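You operate a simulated robot arm through the tools that you are given. There is no shell and no other tool. Be economical: measure what you need, move in short steps, check, and stop when the job is done.

Carry out the task below with a simulated robot arm. There is one attempt and no reset: what you move stays moved.

TASK
Pump the spare wheel on the rack shelf to its label's pressure.
Fine: hose on and dial set before switching on; pump off, bleed by the yellow pump button, blue fitting to its holder.

Only the result counts: the job must be done as asked and must still hold three seconds after the hand-in. Knocking over, shifting, dropping, spilling or breaking anything else fails it.

THE ROBOT
A 7-joint arm with a two-finger parallel gripper, fixed in place. Base frame: the origin is at the foot of the arm, x ahead of it, y to its left, z up. Units: m, degrees, N and s.
With the tool pointing down near the work surface it reaches from about 0.3 to 0.7 m from the base axis. Its first joint turns from -66.0 to 66.0 degrees. Payload 1.57 kg.
Tool frame: the origin (TCP) lies between the finger pads and is the grasp point; the fingertips stand 0.03 m ahead of it; z points along the fingers, y is the line along which they close. Largest opening 0.11 m; finger width 0.024, thickness 0.012; the body of the gripper, 0.048 by 0.112 m, starts 0.078 m behind the TCP.
Orientation is told as [roll, pitch, yaw] about the base's x, y, z axes, in that order, counted from this pose: with the fingers straight down and closing along the base's y, the tool's x points along the base's -x, its y along +y and its z along -z.

THE INTERFACE
- The arm moves only by the tool step_arm. Its argument "rows" is one flat list of numbers, 6 for each row, row after row: the shift along the base's x, y, z in m, then the turn, a rotation vector about the base's x, y, z in degrees. In form: [x, y, z, wx, wy, wz, x, y, z, wx, wy, wz, ...]. A call has 1 to 8 rows; each row shifts and turns the commanded pose from where the row before left it. "claw" is the finger opening in m, from 0 to 0.11, set as the call begins (left out, the last holds). Each row takes 0.2 s and may step no farther than 0.05 m and 8.6 degrees from the row before; otherwise, or with a gripper value out of range, the whole call is refused. Where a pose cannot be reached the arm comes as near as it can. A force on the tool above 70 N (or 10 N above the force at the start of the call, whichever is more), or a blocked arm, ends the call early, and 0.2 s more pass. The fingers move at their own pace (about 0.108 m/s each) and stop on an object; they squeeze with about 32 N. The grip force told is the motor's: it shows also when the fingers shut on nothing. Time passes only in rows, and 0.2 s behind the last, so rows that do not move let the fingers close. The reply holds the time, the measured pose of the TCP, the force on the tool along the base axes, the opening and the grip force, in the units named above and with some noise, with the torque about the TCP (base axes, N m) and any sound that the robot's microphone picked up.
- Cameras (640 x 400 px; columns grow to the right, rows downward): "scene" is fixed at [0.1694, -0.3959, 1.3995]; the picture's right is [0.75, -0.67, 0.00], its down [-0.41, -0.46, -0.79] and it looks along [0.53, 0.59, -0.61] (base axes); focal length 321 px, centre (320, 200). "wrist" rides on the gripper at [0.07, 0.016, -0.141] in the tool frame; the picture's right is [-0.23, 0.97, 0.00], its down [-0.86, -0.20, -0.48] and it looks along [-0.47, -0.11, 0.88] (tool axes); focal length 222 px, centre (320, 200). There is no depth. A picture from a camera that has moved, and an enlarged one, comes with that camera's place and axes in the base frame and with its lens.
- grab_frame(camera): a new picture of that camera. No time passes.
- zoom(camera, box): a new picture of the part [left, top, right, bottom] of that camera's present view, enlarged. No time passes.
- close_job(): hands the job in; it is judged then, once.

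Work in short steps. Places have to be worked out from the pictures, the camera data and where the tool is seen: move nearer, look again, correct. Check each grasp and each placing, and mend what went wrong. You have 120 turns and 64 pictures in all, those below and enlarged ones among them. Open the gripper and draw the arm clear of the work before you hand the job in, unless the task says otherwise; then end with one line.

The tools are called after ">>>" as name(argument=value, ...) on one line, values as JSON. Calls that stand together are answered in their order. step_arm: Moves the arm, as the interface text tells. Its arguments: {"type":"object","properties":{"rows":{"type":"array","items":{"type":"number"}},"claw":{"type":"number"}},"required":["rows"]} The other tools are called the same way: grab_frame (camera) takes a picture; zoom (camera, box) takes an enlarged picture of a part of a camera's view; close_job () hands the job in.

At the start:

```text
time_s: 0.0
eef_pos: [0.3474, -0.0546, 1.1538]
orientation: [0.0, -0.1, 0.0]
force: [-0.6, -0.5, -0.3]
moment: [0.03, 0.0, -0.02]
finger_gap: 0.1101
grip_force: 0.1
```

scene: 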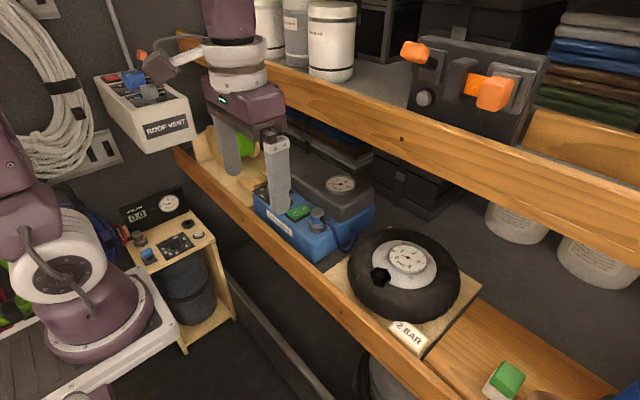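
wrist: 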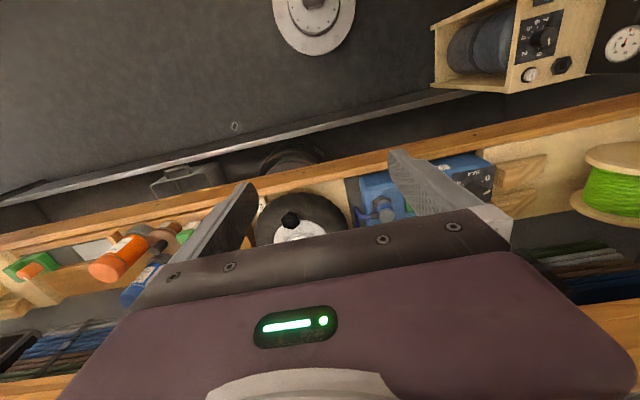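

The scene shows a wheel with "2 BAR" on a shelf, a blue pump near it, and another unit at left with a dial. I zoom in to identify the pieces.

>>> zoom(camera="scene", box=[220, 140, 400, 270])

>>> zoom(camera="scene", box=[320, 220, 500, 360])

>>> zoom(camera="scene", box=[90, 170, 240, 290])

```text
3.08 times, centred on (310, 205) of scene
camera zoom: at [0.1694, -0.3959, 1.3995], right [0.75, -0.67, 0.0], down [-0.41, -0.46, -0.79], along [0.53, 0.59, -0.61], focal length 986 px, centre (351, 185)
```

zoom: 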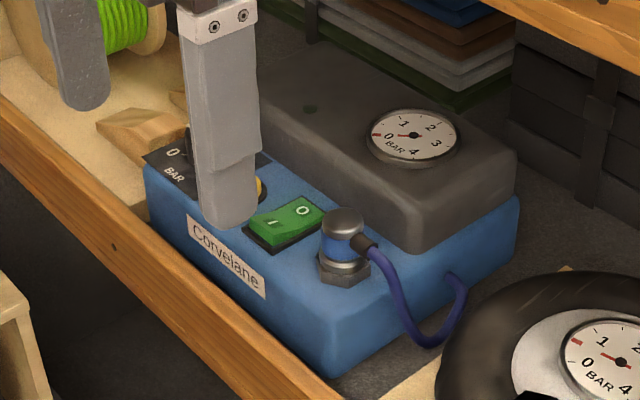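

```text
2.86 times, centred on (410, 290) of scene
camera zoom: at [0.1694, -0.3959, 1.3995], right [0.75, -0.67, 0.0], down [-0.41, -0.46, -0.79], along [0.53, 0.59, -0.61], focal length 916 px, centre (63, -57)
```

zoom: 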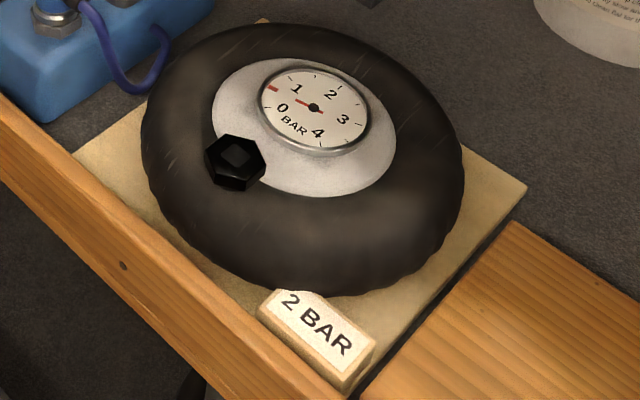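

```text
3.33 times, centred on (165, 230) of scene
camera zoom: at [0.1694, -0.3959, 1.3995], right [0.75, -0.67, 0.0], down [-0.41, -0.46, -0.79], along [0.53, 0.59, -0.61], focal length 1068 px, centre (837, 100)
```

zoom: 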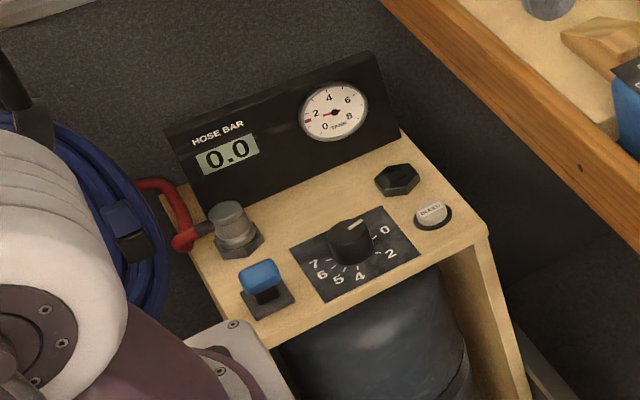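

The blue "Corvelane" unit is the pump, with the blue fitting on its holder. The unit at left looks like a distractor. The wheel valve triangulates to about (0.54,-0.17,0.88). Before moving I check the wrist view for the pump top and the upper shelf clearance.

>>> zoom(camera="wrist", box=[230, 130, 530, 260])

>>> zoom(camera="wrist", box=[0, 200, 240, 400])

```text
2.13 times, centred on (380, 195) of wrist
camera zoom: at [0.2784, -0.0393, 1.2944], right [0.23, 0.97, 0.0], down [0.86, -0.2, 0.48], along [0.47, -0.11, -0.88], focal length 474 px, centre (192, 211)
```

zoom: 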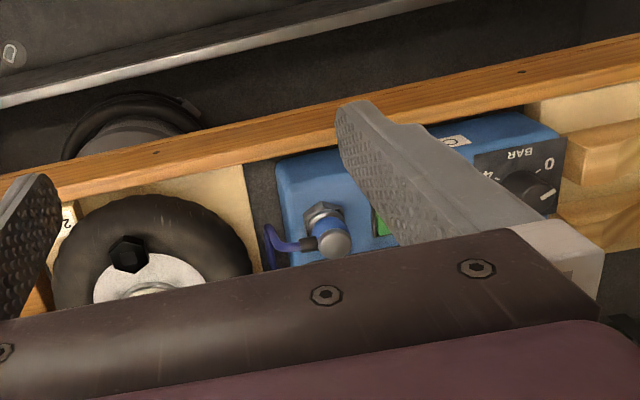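

```text
2.00 times, centred on (120, 300) of wrist
camera zoom: at [0.2784, -0.0393, 1.2944], right [0.23, 0.97, 0.0], down [0.86, -0.2, 0.48], along [0.47, -0.11, -0.88], focal length 444 px, centre (720, 0)
```

zoom: 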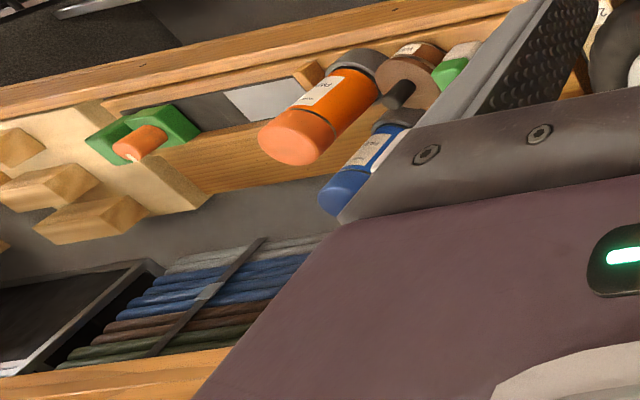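

The lower shelf, with the wheel and pump, lies in front of the upper shelf's beam, which I estimate at x≥0.7. I move left and forward, staying high, to look down on the pump.

>>> step_arm(rows=[0.0, 0.04, 0, 0, 0, 0, 0.0, 0.045, 0, 0, 0, 0, 0.025, 0.04, 0, 0, 0, 0, 0.04, 0.02, -0.01, 0, 0, 0, 0.04, 0, -0.02, 0, 0, 0])

>>> grab_frame(camera="wrist")

>>> grab_frame(camera="scene")

```text
time_s: 1.2
eef_pos: [0.4525, 0.0906, 1.1222]
orientation: [0.0, 0.0, -0.1]
force: [0.5, 0.0, -0.2]
moment: [-0.02, 0.03, 0.05]
finger_gap: 0.1099
grip_force: 0.1
```

```text
56 pictures are left
camera wrist: at [0.3838, 0.1057, 1.2637], right [0.23, 0.97, 0.0], down [0.86, -0.2, 0.48], along [0.47, -0.11, -0.88], focal length 222 px, centre (320, 200)
```

wrist: 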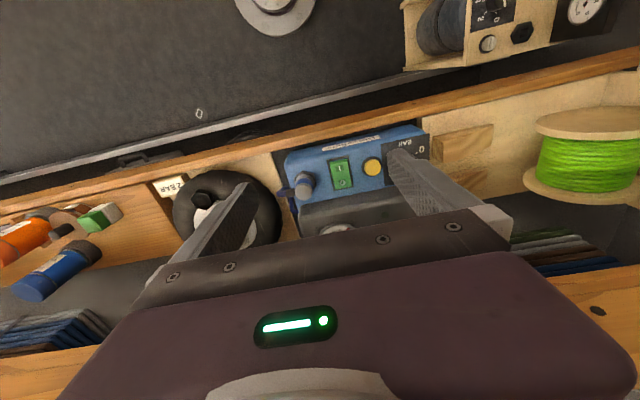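

```text
55 pictures are left
```

scene: 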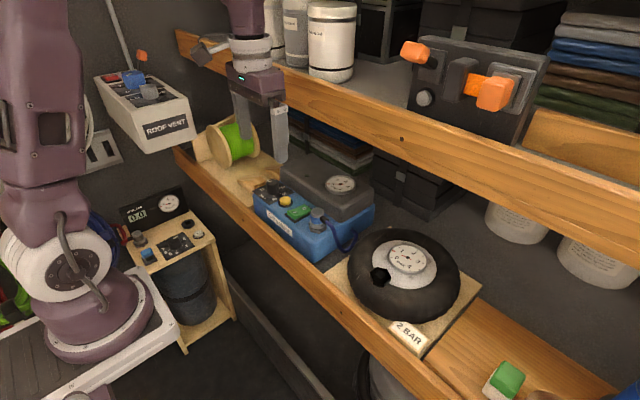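

The geometry puts the upper shelf's beam at about x=0.58, z≥1.13, so the arm must stay back. I zoom on the pump's controls and the wheel.

>>> zoom(camera="wrist", box=[260, 110, 450, 240])

>>> zoom(camera="scene", box=[235, 160, 375, 265])

>>> zoom(camera="scene", box=[345, 230, 445, 300])

```text
3.08 times, centred on (355, 175) of wrist
camera zoom: at [0.3838, 0.1057, 1.2637], right [0.23, 0.97, 0.0], down [0.86, -0.2, 0.48], along [0.47, -0.11, -0.88], focal length 684 px, centre (212, 277)
```

zoom: 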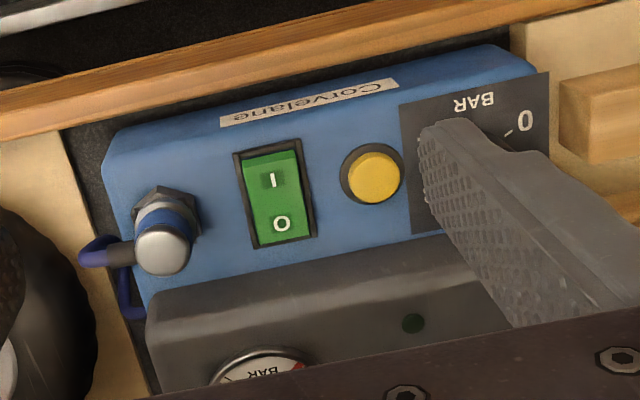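

```text
3.81 times, centred on (305, 212) of scene
camera zoom: at [0.1694, -0.3959, 1.3995], right [0.75, -0.67, 0.0], down [-0.41, -0.46, -0.79], along [0.53, 0.59, -0.61], focal length 1221 px, centre (377, 152)
```

zoom: 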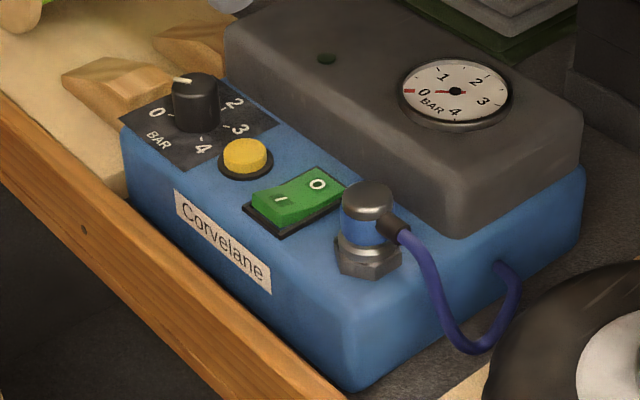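

```text
5.71 times, centred on (395, 265) of scene
camera zoom: at [0.1694, -0.3959, 1.3995], right [0.75, -0.67, 0.0], down [-0.41, -0.46, -0.79], along [0.53, 0.59, -0.61], focal length 1832 px, centre (-109, -171)
```

zoom: 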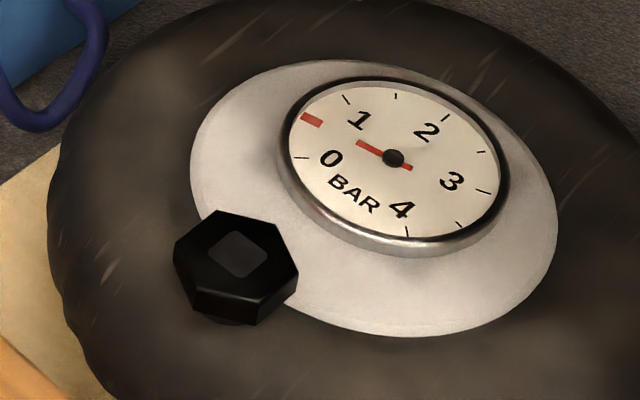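

The pump dial is at 0 and runs 0 to 4. The rocker shows I toward me and O toward the gauge, the yellow bleed button sits between, and the fitting's hose stub points to -y. The wheel reads about 0.5. I go closer to the wheel's valve to see whether the black hex is a cap or a port.

>>> step_arm(rows=[0, -0.05, 0, 0, 0, 0, 0, -0.05, 0, 0, 0, 0, 0, -0.05, 0, 0, 0, 0, 0, -0.05, -0.02, 0, 0, 0, 0, -0.05, -0.03, 0, 0, 0, 0, 0, -0.05, 0, 0, 0])

>>> zoom(camera="wrist", box=[220, 100, 420, 225])

```text
refused: row 4 steps farther than a row can; nothing moved
```

```text
3.20 times, centred on (320, 162) of wrist
camera zoom: at [0.3838, 0.1057, 1.2637], right [0.23, 0.97, 0.0], down [0.86, -0.2, 0.48], along [0.47, -0.11, -0.88], focal length 711 px, centre (320, 320)
```

zoom: 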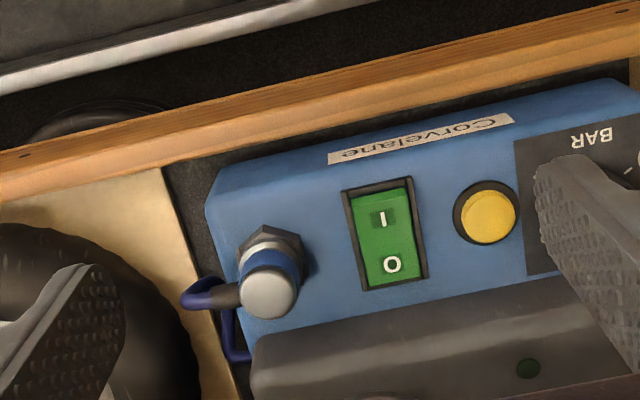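

The call was refused because some rows stepped more than 0.05 m. I repeat it with shorter rows.

>>> step_arm(rows=[0, -0.049, 0, 0, 0, 0, 0, -0.049, 0, 0, 0, 0, 0, -0.049, 0, 0, 0, 0, 0, -0.049, 0, 0, 0, 0, 0, -0.045, -0.01, 0, 0, 0, 0, 0, -0.045, 0, 0, 0, 0, 0, -0.04, 0, 0, 0])

>>> zoom(camera="wrist", box=[220, 100, 420, 225])

```text
time_s: 2.8
eef_pos: [0.4537, -0.1506, 1.0282]
orientation: [0.0, -0.1, -0.1]
force: [-0.5, 0.9, 0.0]
moment: [0.03, 0.01, -0.03]
finger_gap: 0.1098
grip_force: 0.0
```

```text
3.20 times, centred on (320, 162) of wrist
camera zoom: at [0.3849, -0.1344, 1.1689], right [0.23, 0.97, 0.0], down [0.86, -0.2, 0.48], along [0.47, -0.11, -0.88], focal length 711 px, centre (320, 320)
```

zoom: 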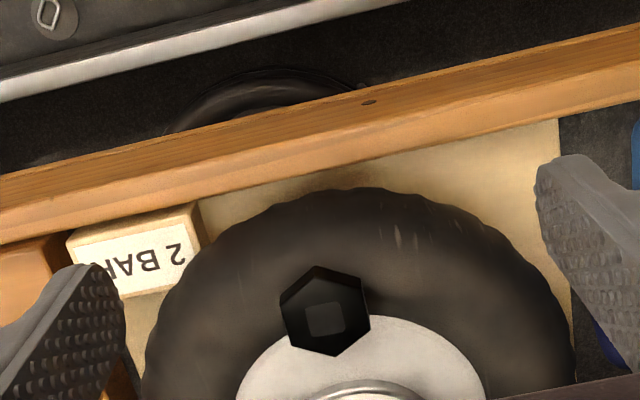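

The hex is about 0.04 wide with its top near (0.538,-0.169,0.88). I zoom tightly to see whether its centre is a hole.

>>> zoom(camera="wrist", box=[300, 180, 345, 215])

>>> zoom(camera="scene", box=[185, 200, 220, 225])

```text
11.43 times, centred on (322, 198) of wrist
camera zoom: at [0.3849, -0.1344, 1.1689], right [0.23, 0.97, 0.0], down [0.86, -0.2, 0.48], along [0.47, -0.11, -0.88], focal length 2538 px, centre (291, 229)
```

zoom: 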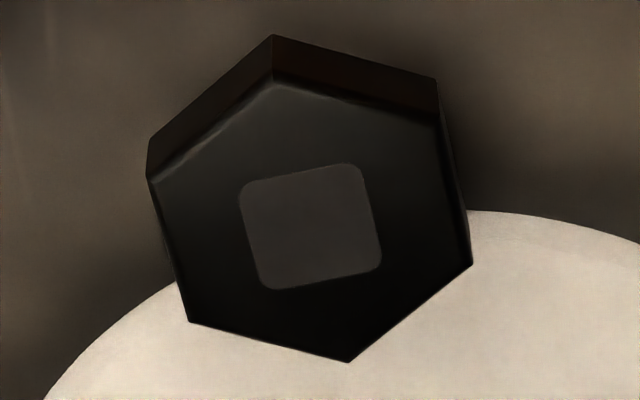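

```text
16.00 times, centred on (202, 212) of scene
camera zoom: at [0.1694, -0.396, 1.3995], right [0.75, -0.67, 0.0], down [-0.41, -0.46, -0.79], along [0.53, 0.59, -0.61], focal length 5129 px, centre (2200, 0)
```

zoom: 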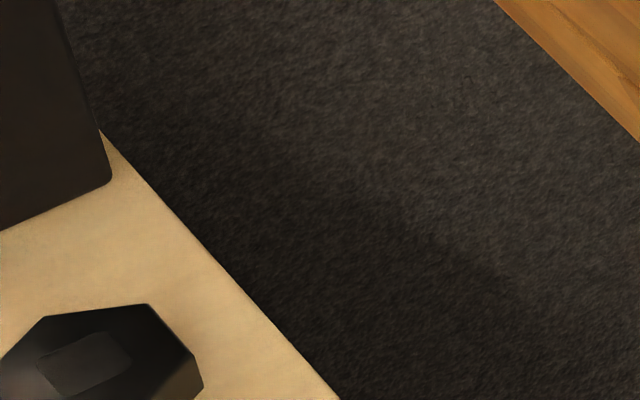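

The black hex has a square socket, so I take it as the wheel's port. Next I look closely at the dial with the wrist camera.

>>> step_arm(rows=[0, 0, 0.045, 0, 0, 0, 0, 0.049, 0, 0, 0, 0, 0, 0.049, 0, 0, 0, 0, 0, 0.049, 0, 0, 0, 0, 0, 0.049, 0, 0, 0, 0, 0, 0.049, 0, 0, 0, 0, 0, 0.049, 0, 0, 0, 0, 0, 0.049, -0.005, 0, 0, 0])

>>> step_arm(rows=[-0.0, 0, -0.04, 0, 0, 0, 0, 0, -0.03, 0, 0, 0])

>>> grab_frame(camera="wrist")

```text
time_s: 4.6
eef_pos: [0.4536, 0.1943, 1.0695]
orientation: [0.1, -0.1, 0.0]
force: [-0.5, -0.1, 0.9]
moment: [-0.02, 0.0, 0.03]
finger_gap: 0.1106
grip_force: 0.0
```

```text
time_s: 5.2
eef_pos: [0.4525, 0.1918, 0.9994]
orientation: [-0.1, 0.0, 0.0]
force: [0.1, 0.4, -0.8]
moment: [0.02, -0.03, 0.0]
finger_gap: 0.1101
grip_force: 0.1
```

```text
47 pictures are left
camera wrist: at [0.3818, 0.2077, 1.1395], right [0.23, 0.97, 0.0], down [0.85, -0.2, 0.48], along [0.47, -0.11, -0.88], focal length 222 px, centre (320, 200)
```

wrist: 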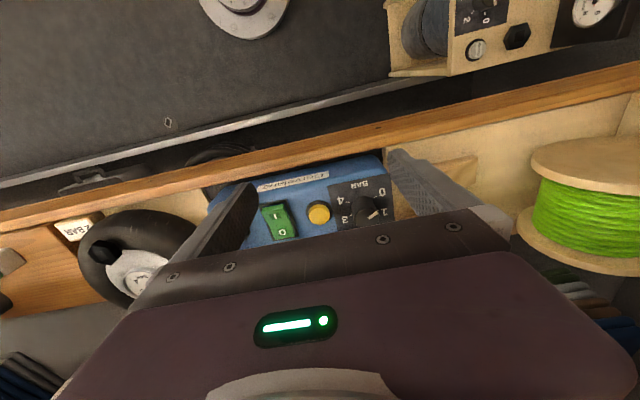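

>>> zoom(camera="wrist", box=[255, 150, 415, 250])

>>> zoom(camera="scene", box=[190, 110, 350, 240])

```text
4.00 times, centred on (335, 200) of wrist
camera zoom: at [0.3818, 0.2077, 1.1395], right [0.23, 0.97, 0.0], down [0.85, -0.2, 0.48], along [0.47, -0.11, -0.88], focal length 888 px, centre (260, 200)
```

zoom: 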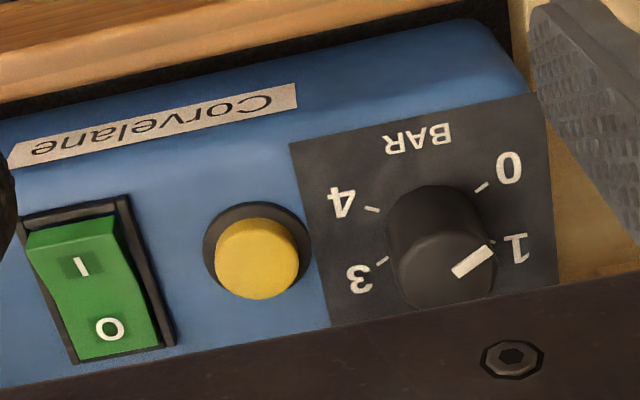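

```text
3.08 times, centred on (270, 175) of scene
camera zoom: at [0.1694, -0.3959, 1.3995], right [0.75, -0.67, 0.0], down [-0.41, -0.46, -0.79], along [0.53, 0.59, -0.61], focal length 986 px, centre (474, 277)
```

zoom: 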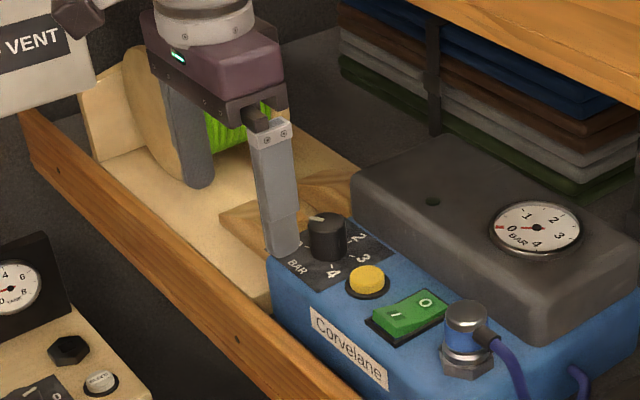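

From the two views I place the knob at (0.556, 0.231), with its base at z≈0.859 and top at ≈0.888. Tick 0 is at 117° (where the pointer is now) and tick 2 is along +x, so I need a -117° turn. I tilt the tool 15° back, clear of the beam, yaw +30° and hover above the knob.

>>> step_arm(claw=0.055, rows=[0, 0, 0.01, 0, -7.5, 0, 0, 0, 0.01, 0, -7.5, 0, 0.03, 0.01, 0, 0, 0, 7.5, 0.03, 0.01, 0, 0, 0, 7.5, 0.03, 0.01, 0, 0, 0, 7.5, 0.0095, 0.007, 0, 0, 0, 7.5])

>>> grab_frame(camera="wrist")

>>> zoom(camera="scene", box=[190, 60, 370, 240])

```text
time_s: 6.6
eef_pos: [0.5512, 0.2301, 1.0186]
orientation: [0.0, -15.0, 30.1]
force: [0.3, 0.1, -0.6]
moment: [0.02, 0.02, 0.01]
finger_gap: 0.0547
grip_force: 0.0
```

```text
44 pictures are left
camera wrist: at [0.4539, 0.1905, 1.1364], right [-0.3, 0.95, 0.06], down [0.71, 0.18, 0.68], along [0.64, 0.25, -0.73], focal length 222 px, centre (320, 200)
```

wrist: 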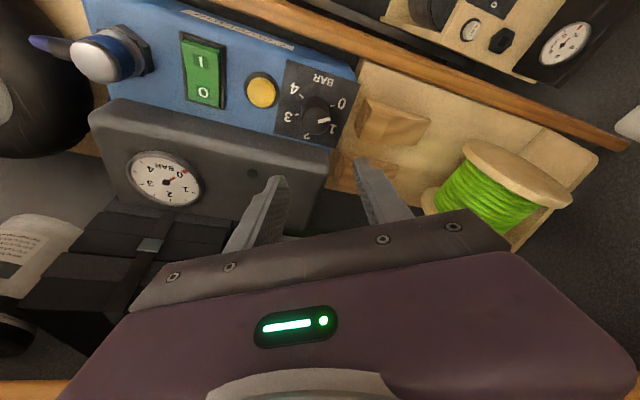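

```text
2.22 times, centred on (280, 150) of scene
camera zoom: at [0.1694, -0.3959, 1.3995], right [0.75, -0.67, 0.0], down [-0.41, -0.46, -0.79], along [0.53, 0.59, -0.61], focal length 712 px, centre (409, 311)
```

zoom: 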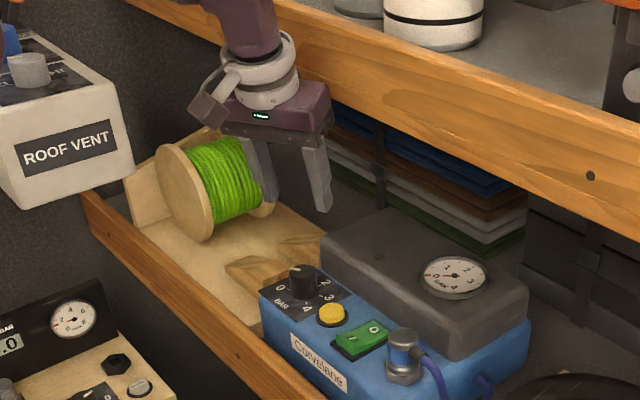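

The predicted knob position matches both pictures within about 1 cm. I descend halfway and check the alignment.

>>> step_arm(rows=[0.0005, -0.0013, -0.035, 0, 0, 0, 0, 0, -0.034, 0, 0, 0])

>>> zoom(camera="wrist", box=[220, 60, 420, 260])

>>> zoom(camera="scene", box=[220, 120, 320, 220])

```text
time_s: 7.2
eef_pos: [0.5521, 0.2294, 0.9493]
orientation: [0.1, -15.0, 30.0]
force: [-0.5, 0.1, 0.4]
moment: [-0.03, -0.04, 0.0]
finger_gap: 0.0548
grip_force: 0.0
```

```text
2.00 times, centred on (320, 160) of wrist
camera zoom: at [0.4539, 0.1905, 1.0667], right [-0.3, 0.95, 0.06], down [0.71, 0.18, 0.68], along [0.64, 0.24, -0.73], focal length 444 px, centre (320, 280)
```

zoom: 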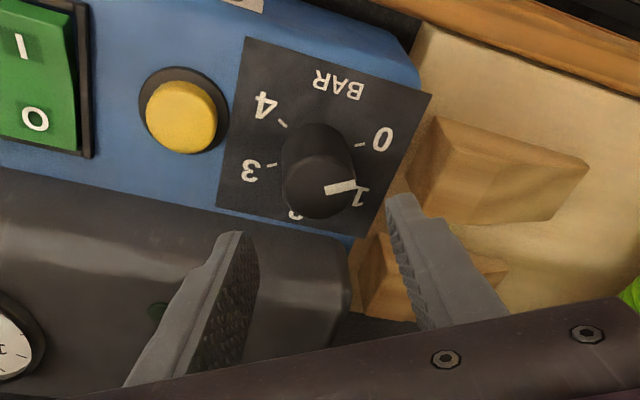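

```text
4.00 times, centred on (270, 170) of scene
camera zoom: at [0.1694, -0.3959, 1.3995], right [0.75, -0.67, 0.0], down [-0.41, -0.46, -0.79], along [0.53, 0.59, -0.61], focal length 1282 px, centre (520, 320)
```

zoom: 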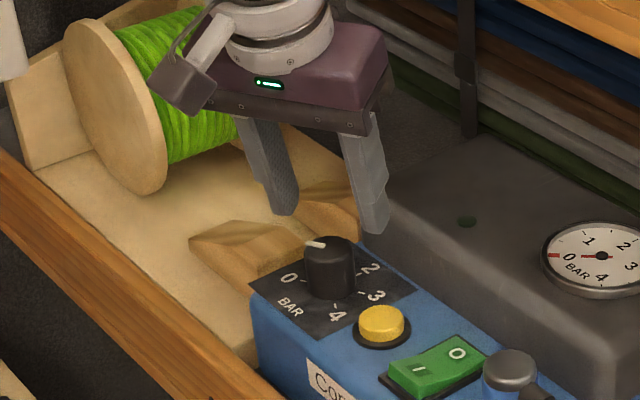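

The knob centre is confirmed at (0.555,0.232). I descend to grip height, keeping the fingertips just above the panel.

>>> step_arm(claw=0.051, rows=[-0.0005, 0.0003, -0.02, 0, 0, 0, 0, 0, -0.02, 0, 0, 0, 0, 0, -0.012, 0, 0, 0])

>>> zoom(camera="wrist", box=[220, 100, 420, 260])

```text
time_s: 8.0
eef_pos: [0.5519, 0.2297, 0.8967]
orientation: [0.0, -15.0, 30.0]
force: [-0.6, -0.3, -0.1]
moment: [0.01, -0.02, 0.0]
finger_gap: 0.051
grip_force: 0.0
```

```text
2.50 times, centred on (320, 180) of wrist
camera zoom: at [0.4538, 0.1909, 1.0161], right [-0.3, 0.95, 0.06], down [0.71, 0.18, 0.68], along [0.64, 0.24, -0.73], focal length 555 px, centre (320, 250)
```

zoom: 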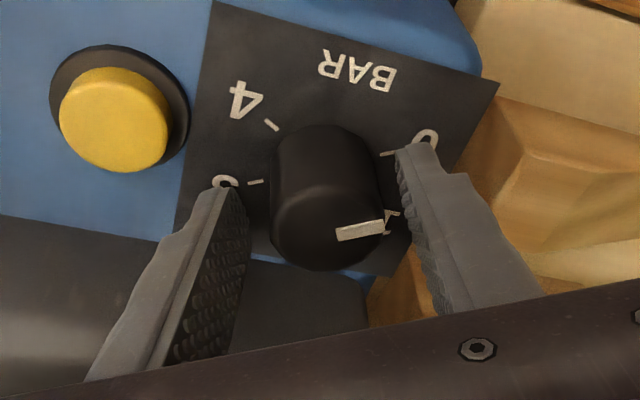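

The knob is centred between the fingers. I close on it.

>>> step_arm(claw=0.02, rows=[0, 0, 0, 0, 0, 0, 0, 0, 0, 0, 0, 0])

```text
time_s: 8.6
eef_pos: [0.5504, 0.2309, 0.8979]
orientation: [0.1, -15.0, 30.1]
force: [-9.0, 14.9, -4.3]
moment: [-0.09, -0.52, 0.01]
finger_gap: 0.0337
grip_force: 41.1
```

The knob is gripped at 0.034 m with a small sideways load. I turn it -60° about the vertical while easing that offset.

>>> step_arm(rows=[-0.001, 0.002, 0, 0, 0, -7.5, -0.0002, 0.0006, 0, 0, 0, -7.5, -0.0002, 0.0006, 0, 0, 0, -7.5, 0, 0.0006, 0, 0, 0, -7.5, 0, 0.0006, 0, 0, 0, -7.5, 0, 0.0006, 0, 0, 0, -7.5, 0.0002, 0.0006, 0, 0, 0, -7.5, 0.0002, 0.0006, 0, 0, 0, -7.5])

>>> zoom(camera="wrist", box=[220, 100, 420, 260])

```text
time_s: 10.4
eef_pos: [0.5499, 0.232, 0.8981]
orientation: [-0.2, -15.0, -30.2]
force: [-11.8, -19.4, 7.5]
moment: [0.73, 0.5, 0.02]
finger_gap: 0.0336
grip_force: 41.3
```

```text
2.50 times, centred on (320, 180) of wrist
camera zoom: at [0.4697, 0.2982, 1.016], right [0.68, 0.73, 0.05], down [0.51, -0.52, 0.68], along [0.53, -0.44, -0.73], focal length 555 px, centre (320, 250)
```

zoom: 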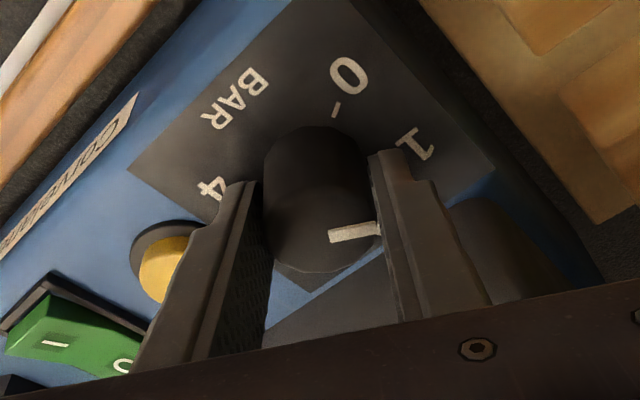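

The knob turned with the gripper; the pointer is now near 57°. I release, rotate back and take a second bite.

>>> step_arm(claw=0.053, rows=[0, 0, 0, 0, 0, 0, 0, 0, 0, 0, 0, 0])

>>> step_arm(rows=[0.0008, -0.0016, 0, 0, 0, 7.5, 0, -0.0006, 0, 0, 0, 7.5, 0, -0.0006, 0, 0, 0, 7.5, 0, -0.0006, 0, 0, 0, 7.5, 0, -0.0006, 0, 0, 0, 7.5, 0, -0.0006, 0, 0, 0, 7.5, 0, -0.0003, 0, 0, 0, 7.5, 0, 0, 0, 0, 0, 7.5])

>>> zoom(camera="wrist", box=[220, 100, 420, 260])

```text
time_s: 11.0
eef_pos: [0.5521, 0.2351, 0.897]
orientation: [0.1, -14.9, -30.0]
force: [-0.5, 0.5, -0.7]
moment: [0.0, 0.01, 0.02]
finger_gap: 0.0532
grip_force: 0.0
```

```text
time_s: 12.8
eef_pos: [0.5518, 0.2294, 0.8989]
orientation: [0.0, -15.1, 30.2]
force: [-0.2, -1.0, 0.4]
moment: [0.02, 0.02, 0.05]
finger_gap: 0.0533
grip_force: 0.0
```

```text
2.50 times, centred on (320, 180) of wrist
camera zoom: at [0.4542, 0.1911, 1.0157], right [-0.3, 0.95, 0.06], down [0.71, 0.18, 0.68], along [0.64, 0.25, -0.73], focal length 555 px, centre (320, 250)
```

zoom: 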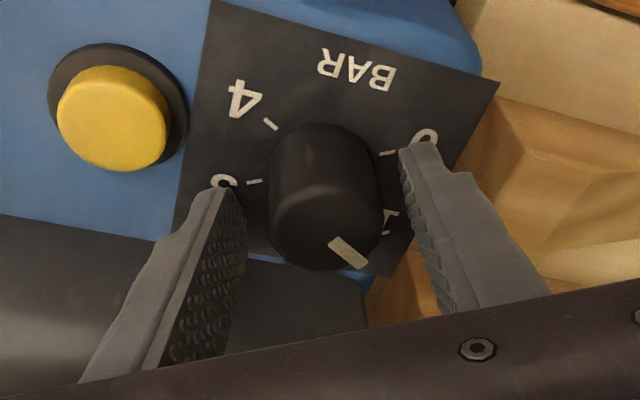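

The pointer is at about 55.6°, so -56° remains. The side forces suggest the knob's centre is nearer (0.550,0.231), so I re-centre, close, then turn.

>>> step_arm(claw=0.02, rows=[-0.0025, 0.001, -0.001, 0, 0, 0, 0, 0, 0, 0, 0, 0, 0, 0, 0, 0, 0, 0])

>>> step_arm(rows=[0, 0.0001, 0, 0, 0, -7, 0, 0.0001, 0, 0, 0, -7, 0, 0.0001, 0, 0, 0, -7, 0, 0.0001, 0, 0, 0, -7, 0, 0.0001, 0, 0, 0, -7, 0, 0.0001, 0, 0, 0, -7, 0, 0.0001, 0, 0, 0, -7, 0, 0.0001, 0, 0, 0, -7])

>>> zoom(camera="wrist", box=[220, 100, 420, 260])

```text
time_s: 13.6
eef_pos: [0.5497, 0.2316, 0.8974]
orientation: [0.0, -15.1, 30.1]
force: [8.6, 8.9, 2.2]
moment: [-0.25, -0.79, 0.01]
finger_gap: 0.0336
grip_force: 41.6
```

```text
time_s: 15.4
eef_pos: [0.55, 0.2319, 0.8973]
orientation: [0.2, -15.2, -26.2]
force: [9.5, 17.5, 21.4]
moment: [-0.31, -0.48, -0.01]
finger_gap: 0.0337
grip_force: 40.7
```

```text
2.50 times, centred on (320, 180) of wrist
camera zoom: at [0.464, 0.2912, 1.0151], right [0.62, 0.78, 0.06], down [0.54, -0.49, 0.68], along [0.56, -0.39, -0.73], focal length 555 px, centre (320, 250)
```

zoom: 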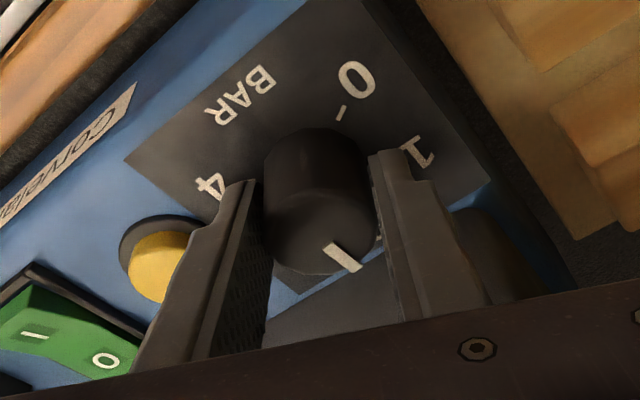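

The pointer now lies along +x (≈0°), at tick 2. I release, rise and verify.

>>> step_arm(claw=0.053, rows=[0, 0, 0, 0, 0, 0, 0, 0, 0, 0, 0, 0])

>>> step_arm(rows=[0, 0, 0.04, 0, 0, 0, 0, 0, 0.04, 0, 0, 0, -0.03, 0, 0.02, 0, 0, 8, -0.03, 0, 0, 0, 0, 8, -0.02, 0, 0, 0, 0, 8, 0, 0, 0, 0, 0, 2])

>>> zoom(camera="wrist", box=[200, 60, 440, 220])

>>> zoom(camera="scene", box=[235, 160, 375, 265])

```text
time_s: 16.0
eef_pos: [0.5502, 0.2318, 0.8977]
orientation: [0.2, -15.1, -26.0]
force: [8.9, 17.6, 20.4]
moment: [0.29, -0.04, -0.12]
finger_gap: 0.0356
grip_force: 0.1
```

```text
time_s: 17.4
eef_pos: [0.4699, 0.2299, 0.9962]
orientation: [0.0, -15.0, 0.1]
force: [-0.4, -0.8, 0.7]
moment: [0.02, 0.0, 0.02]
finger_gap: 0.0527
grip_force: 0.1
```

```text
2.50 times, centred on (320, 140) of wrist
camera zoom: at [0.3648, 0.2458, 1.1136], right [0.22, 0.97, 0.06], down [0.7, -0.2, 0.68], along [0.68, -0.11, -0.73], focal length 555 px, centre (320, 350)
```

zoom: 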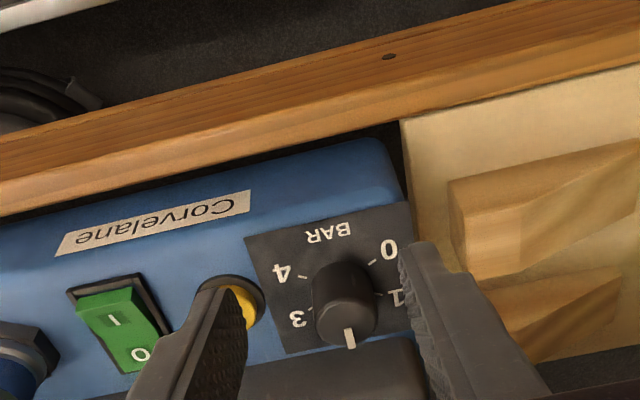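

```text
3.81 times, centred on (305, 212) of scene
camera zoom: at [0.1694, -0.3959, 1.3995], right [0.75, -0.67, 0.0], down [-0.41, -0.46, -0.79], along [0.53, 0.59, -0.61], focal length 1221 px, centre (377, 152)
```

zoom: 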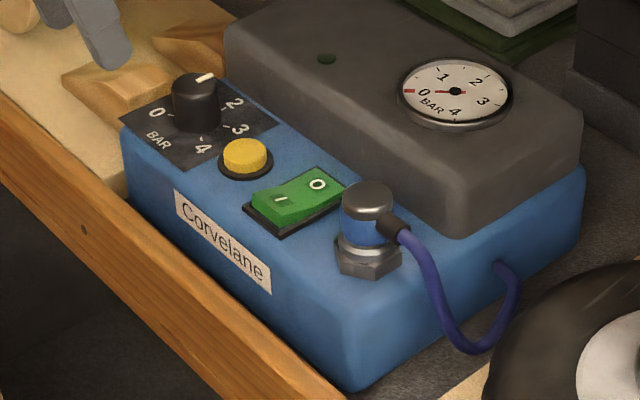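

The dial is on 2. Next is the blue fitting; I move in front of it to localise it precisely.

>>> step_arm(claw=0.11, rows=[-0.01, -0.045, 0.01, 0, 0, 0, 0, -0.045, 0, 0, 0, 0, 0, -0.045, 0, 0, 0, 0, 0, -0.045, 0, 0, 0, 0, 0, -0.013, -0.02, 0, 0, 0])

>>> zoom(camera="wrist", box=[220, 110, 420, 235])

```text
time_s: 18.6
eef_pos: [0.4581, 0.0392, 0.9874]
orientation: [0.0, -15.0, 0.1]
force: [0.2, 0.6, -0.6]
moment: [-0.04, -0.01, -0.01]
finger_gap: 0.1097
grip_force: 0.0
```

```text
3.20 times, centred on (320, 172) of wrist
camera zoom: at [0.3554, 0.0545, 1.1041], right [0.22, 0.97, 0.06], down [0.7, -0.2, 0.68], along [0.68, -0.11, -0.73], focal length 711 px, centre (320, 288)
```

zoom: 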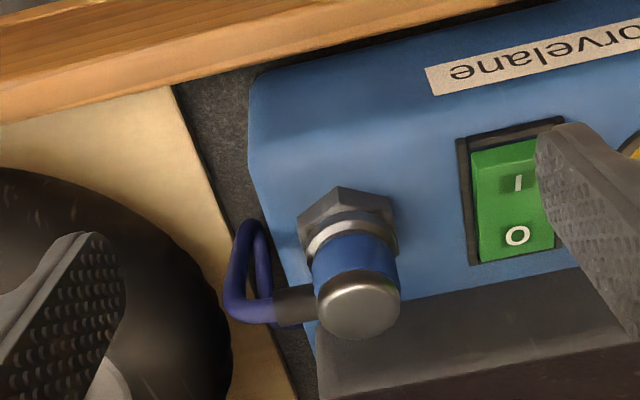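

Triangulating the wrist views puts the cap top at about (0.541,0.040,0.922), with radius 0.015 and the hose stub toward -y at z≈0.909. I need to close along x, so I bring the tool vertical and yaw it -80° while still in front.

>>> step_arm(claw=0.05, rows=[-0.01, 0, 0.03, 0, 7.5, 0, -0.01, 0, 0.03, 0, 7.5, 0, 0, 0, 0, 0, 0, -8, 0, 0, 0, 0, 0, -8, 0, 0, 0, 0, 0, -8, 0, 0, 0, 0, 0, -8, 0, 0, 0, 0, 0, -8, 0, 0, 0, 0, 0, -8])

>>> step_arm(rows=[0.02, 0, -0.01, 0, 0, -8, 0.02, 0, -0.01, 0, 0, -8, 0.02, 0, -0.01, 0, 0, -8, 0.02, 0, -0.01, 0, 0, -8])

>>> grab_frame(camera="wrist")

```text
time_s: 20.4
eef_pos: [0.4378, 0.039, 1.0464]
orientation: [0.0, 0.0, -48.1]
force: [0.3, -0.4, -0.6]
moment: [-0.03, 0.04, -0.01]
finger_gap: 0.0501
grip_force: 0.2
```

```text
time_s: 21.4
eef_pos: [0.5204, 0.037, 1.0075]
orientation: [0.0, 0.0, -80.1]
force: [0.0, 0.1, -0.5]
moment: [0.02, 0.01, 0.0]
finger_gap: 0.0501
grip_force: 0.1
```

```text
33 pictures are left
camera wrist: at [0.5247, 0.1081, 1.1485], right [1.0, -0.06, 0.0], down [-0.05, -0.88, 0.48], along [-0.03, -0.48, -0.88], focal length 222 px, centre (320, 200)
```

wrist: 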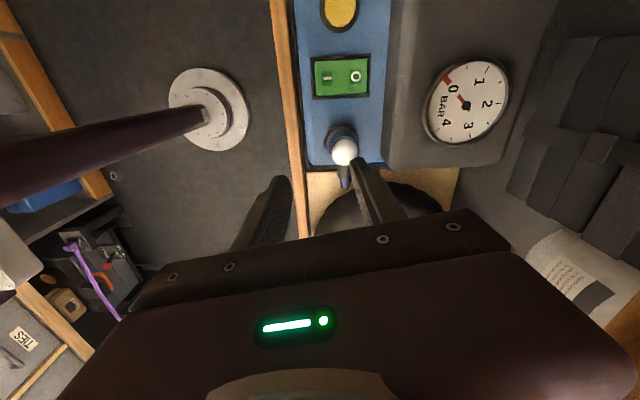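

The wrist view agrees: cap at (0.544,0.040). I move above it and partway down, then check.

>>> step_arm(rows=[0.023, 0.003, 0, 0, 0, 0, 0, 0, -0.03, 0, 0, 0, 0, 0, -0.017, 0, 0, 0])

>>> zoom(camera="wrist", box=[240, 110, 400, 250])

>>> zoom(camera="scene", box=[250, 130, 390, 260])

```text
time_s: 21.8
eef_pos: [0.5285, 0.0396, 1.0087]
orientation: [-1.3, 0.5, -80.7]
force: [-63.9, 4.0, 30.1]
moment: [-0.89, -9.83, -0.73]
finger_gap: 0.05
grip_force: 0.0
stopped in row 2: the force on the tool passed its limit at 123 N (the readings are from after the stop); the commanded pose is now the measured one
```

```text
2.86 times, centred on (320, 180) of wrist
camera zoom: at [0.5368, 0.1101, 1.15], right [1.0, -0.07, -0.02], down [-0.05, -0.88, 0.48], along [-0.05, -0.47, -0.88], focal length 635 px, centre (320, 257)
```

zoom: 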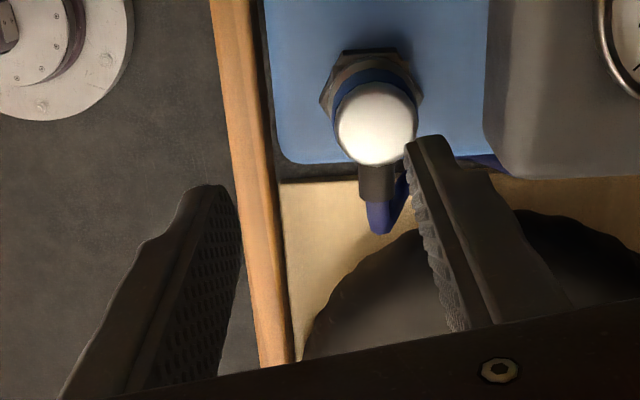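

```text
3.08 times, centred on (320, 195) of scene
camera zoom: at [0.1667, -0.3958, 1.3999], right [0.75, -0.67, 0.0], down [-0.41, -0.46, -0.79], along [0.53, 0.59, -0.61], focal length 986 px, centre (320, 215)
```

zoom: 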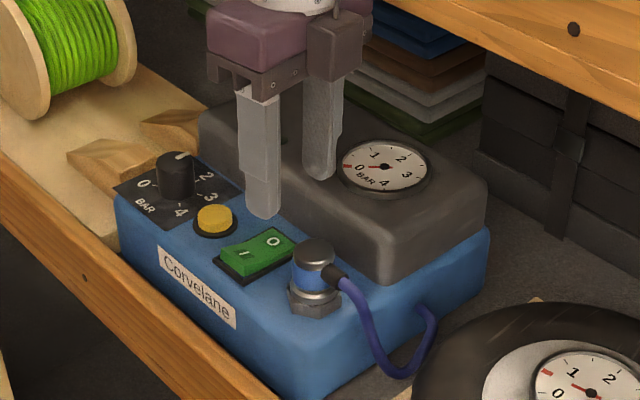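

The arm touched the upper beam (123 N), so the beam is closer than I judged. I back off straight away and look.

>>> step_arm(rows=[-0.02, 0, 0, 0, 0, 0, -0.02, 0, 0, 0, 0, 0])

>>> grab_frame(camera="scene")

```text
time_s: 22.4
eef_pos: [0.4934, 0.0397, 1.0065]
orientation: [-1.2, 0.4, -80.6]
force: [0.0, -0.1, 0.0]
moment: [0.0, -0.02, 0.02]
finger_gap: 0.0499
grip_force: 0.1
```

```text
30 pictures are left
```

scene: 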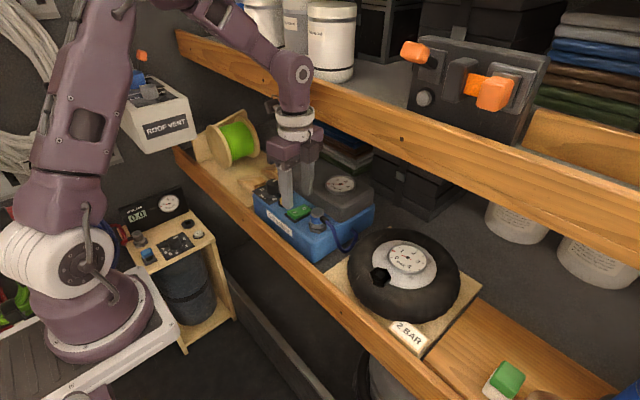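

The beam's bottom front edge is at about (0.58, z≈1.13), and nothing in the scene appears shifted. I re-plan with yaw -58° and a 25° tilt about the closing axis, so the wrist leans back and to +y, clear of both the beam and the hose stub.

>>> step_arm(rows=[-0.01, 0, 0, -0.2, -1.24, 0, 0, 0, 0, 0, 0, 8, 0, 0, 0, 0, 0, 8, 0, 0, 0, 0, 0, 6.6, 0, 0, 0, -7.07, -4.42, 0, 0, 0, 0, -7.07, -4.42, 0, 0, 0, 0, -7.07, -4.42, 0])

>>> grab_frame(camera="scene")

```text
time_s: 24.0
eef_pos: [0.4824, 0.0406, 1.0064]
orientation: [0.0, -25.2, -57.8]
force: [-0.4, 0.2, -1.2]
moment: [-0.01, 0.01, -0.01]
finger_gap: 0.0502
grip_force: 0.1
```

```text
29 pictures are left
```

scene: 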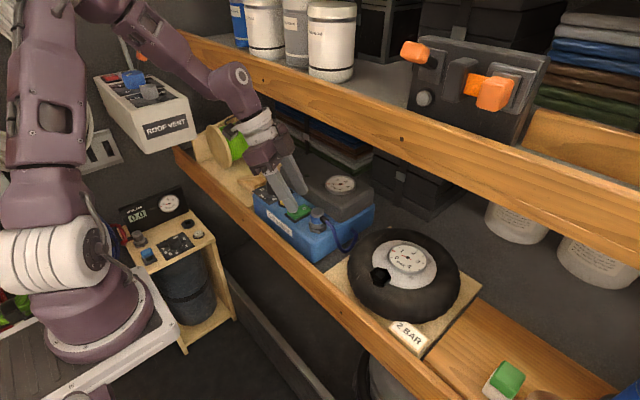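

The pose is good and the wrist leans back. I advance to above the fitting and descend to z 0.965, watching the force.

>>> step_arm(rows=[0.02, 0.002, -0.01, 0, 0, 0, 0.02, 0.003, -0.01, 0, 0, 0, 0.017, 0, -0.01, 0, 0, 0, 0, 0, -0.01, 0, 0, 0])

>>> zoom(camera="wrist", box=[220, 80, 420, 250])

```text
time_s: 25.0
eef_pos: [0.5386, 0.0453, 0.9663]
orientation: [-0.1, -25.0, -58.0]
force: [-0.2, 0.7, -0.7]
moment: [-0.01, 0.0, -0.02]
finger_gap: 0.05
grip_force: 0.0
```

```text
2.35 times, centred on (320, 165) of wrist
camera zoom: at [0.4878, 0.1573, 1.0648], right [0.94, 0.34, 0.1], down [0.13, -0.59, 0.8], along [0.33, -0.73, -0.6], focal length 523 px, centre (320, 282)
```

zoom: 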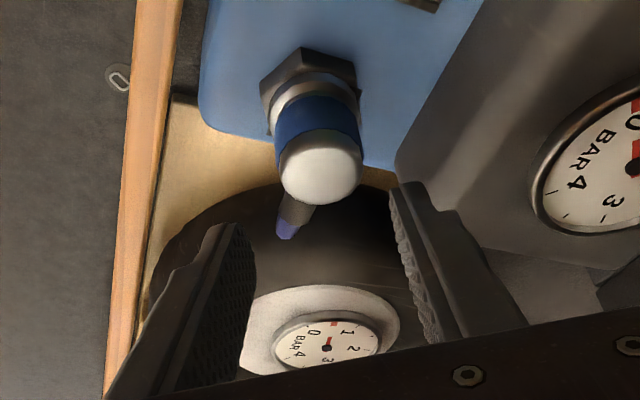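

The fitting is centred between the fingers and clear of the beam. I descend to grip height.

>>> step_arm(rows=[0.0015, 0.001, -0.016, 0, 0, 0, 0, 0, -0.016, 0, 0, 0, 0, 0, -0.014, 0, 0, 0])

>>> zoom(camera="wrist", box=[220, 80, 420, 250])

```text
time_s: 25.8
eef_pos: [0.5396, 0.0454, 0.9205]
orientation: [-0.1, -25.0, -57.9]
force: [-0.1, 0.2, 0.4]
moment: [0.0, 0.01, 0.02]
finger_gap: 0.0501
grip_force: 0.2
```

```text
2.35 times, centred on (320, 165) of wrist
camera zoom: at [0.4895, 0.1566, 1.0187], right [0.94, 0.34, 0.1], down [0.13, -0.59, 0.8], along [0.33, -0.73, -0.6], focal length 523 px, centre (320, 282)
```

zoom: 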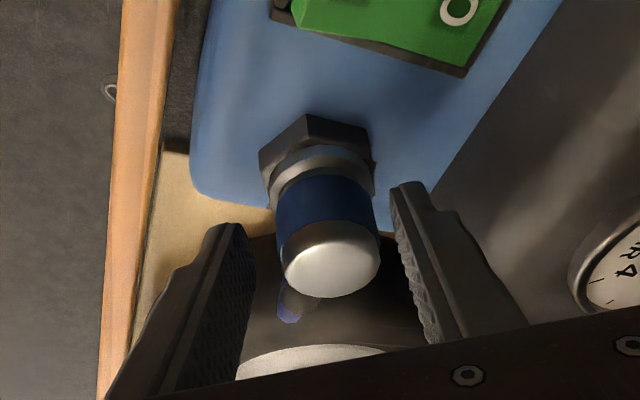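

The fingers straddle the blue band, with the cap about 2–3 mm off centre. I correct that and close.

>>> step_arm(rows=[0.002, 0.0013, 0, 0, 0, 0])

>>> step_arm(claw=0.015, rows=[0, 0, 0, 0, 0, 0, 0, 0, 0, 0, 0, 0])

```text
time_s: 26.2
eef_pos: [0.5419, 0.0464, 0.9211]
orientation: [-0.1, -25.0, -57.9]
force: [-0.3, -0.4, 0.2]
moment: [-0.01, 0.02, -0.03]
finger_gap: 0.0501
grip_force: 0.1
```

```text
time_s: 26.8
eef_pos: [0.5425, 0.046, 0.9201]
orientation: [0.0, -25.0, -58.0]
force: [2.3, 0.5, -1.5]
moment: [0.05, -0.07, 0.06]
finger_gap: 0.0306
grip_force: 32.4
```

It is held at 0.031 m with almost no side load. I lift gently.

>>> step_arm(rows=[0, 0, 0.005, 0, 0, 0, 0, 0, 0.01, 0, 0, 0, 0, 0, 0.01, 0, 0, 0, 0, 0, 0.015, 0, 0, 0])

>>> zoom(camera="wrist", box=[200, 60, 440, 260])

>>> zoom(camera="scene", box=[240, 110, 440, 290])

```text
time_s: 27.8
eef_pos: [0.5426, 0.0471, 0.9607]
orientation: [0.0, -25.2, -58.0]
force: [-0.9, -0.1, -0.4]
moment: [-0.02, 0.04, 0.0]
finger_gap: 0.0306
grip_force: 31.4
heard: snap
```

```text
2.00 times, centred on (320, 160) of wrist
camera zoom: at [0.4919, 0.1593, 1.0589], right [0.93, 0.34, 0.1], down [0.13, -0.59, 0.8], along [0.33, -0.73, -0.6], focal length 444 px, centre (320, 280)
```

zoom: 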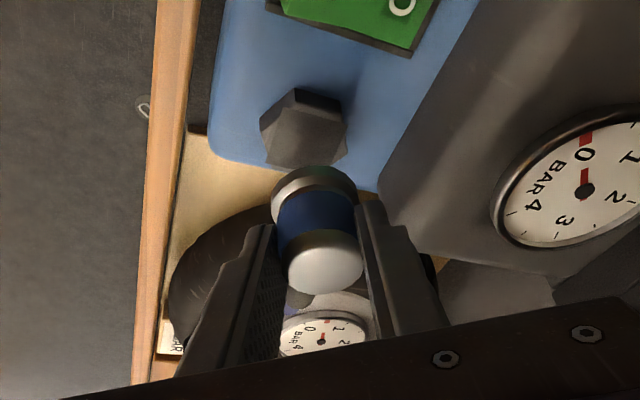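

```text
2.22 times, centred on (340, 200) of scene
camera zoom: at [0.1694, -0.3959, 1.3995], right [0.75, -0.67, 0.0], down [-0.41, -0.46, -0.79], along [0.53, 0.59, -0.61], focal length 712 px, centre (276, 200)
```

zoom: 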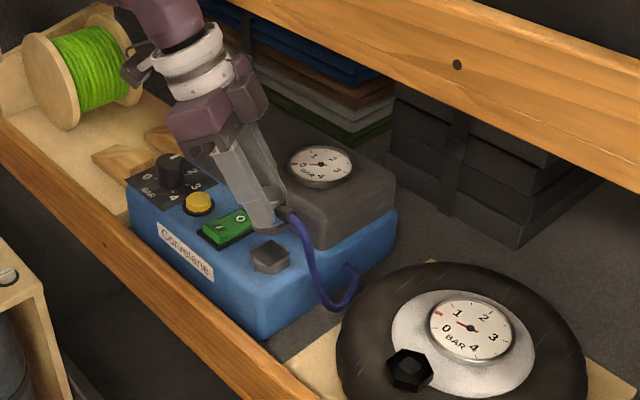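

It snapped off; the holder is a hex post like the wheel's port. Now I carry it toward the wheel at a safe height and look at the port from there.

>>> step_arm(rows=[-0.01, -0.01, 0.03, 0, 0, 0, 0, -0.04, 0, 0, 0, 0, 0, -0.04, 0, 0, 0, 0, 0, -0.04, 0, 0, 0, 0])

>>> grab_frame(camera="wrist")

>>> zoom(camera="scene", box=[260, 110, 480, 330])

```text
time_s: 28.8
eef_pos: [0.5346, -0.0847, 0.9906]
orientation: [0.0, -24.9, -58.0]
force: [0.3, -0.5, -0.5]
moment: [0.02, -0.01, -0.02]
finger_gap: 0.0305
grip_force: 31.9
```

```text
24 pictures are left
camera wrist: at [0.4829, 0.0272, 1.0892], right [0.93, 0.34, 0.1], down [0.13, -0.59, 0.8], along [0.33, -0.73, -0.6], focal length 222 px, centre (320, 200)
```

wrist: 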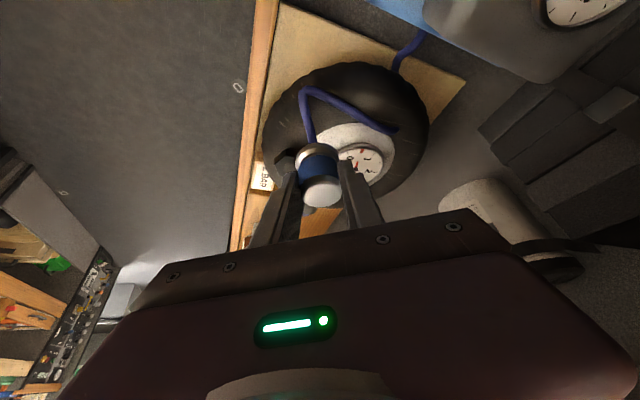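

```text
1.82 times, centred on (370, 220) of scene
camera zoom: at [0.1694, -0.3959, 1.3995], right [0.75, -0.67, 0.0], down [-0.41, -0.46, -0.79], along [0.53, 0.59, -0.61], focal length 583 px, centre (229, 164)
```

zoom: 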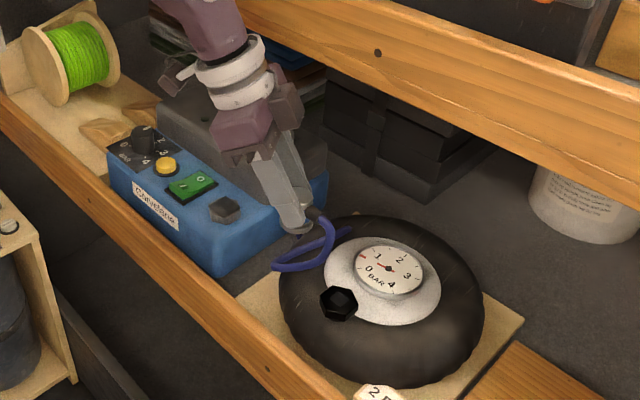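

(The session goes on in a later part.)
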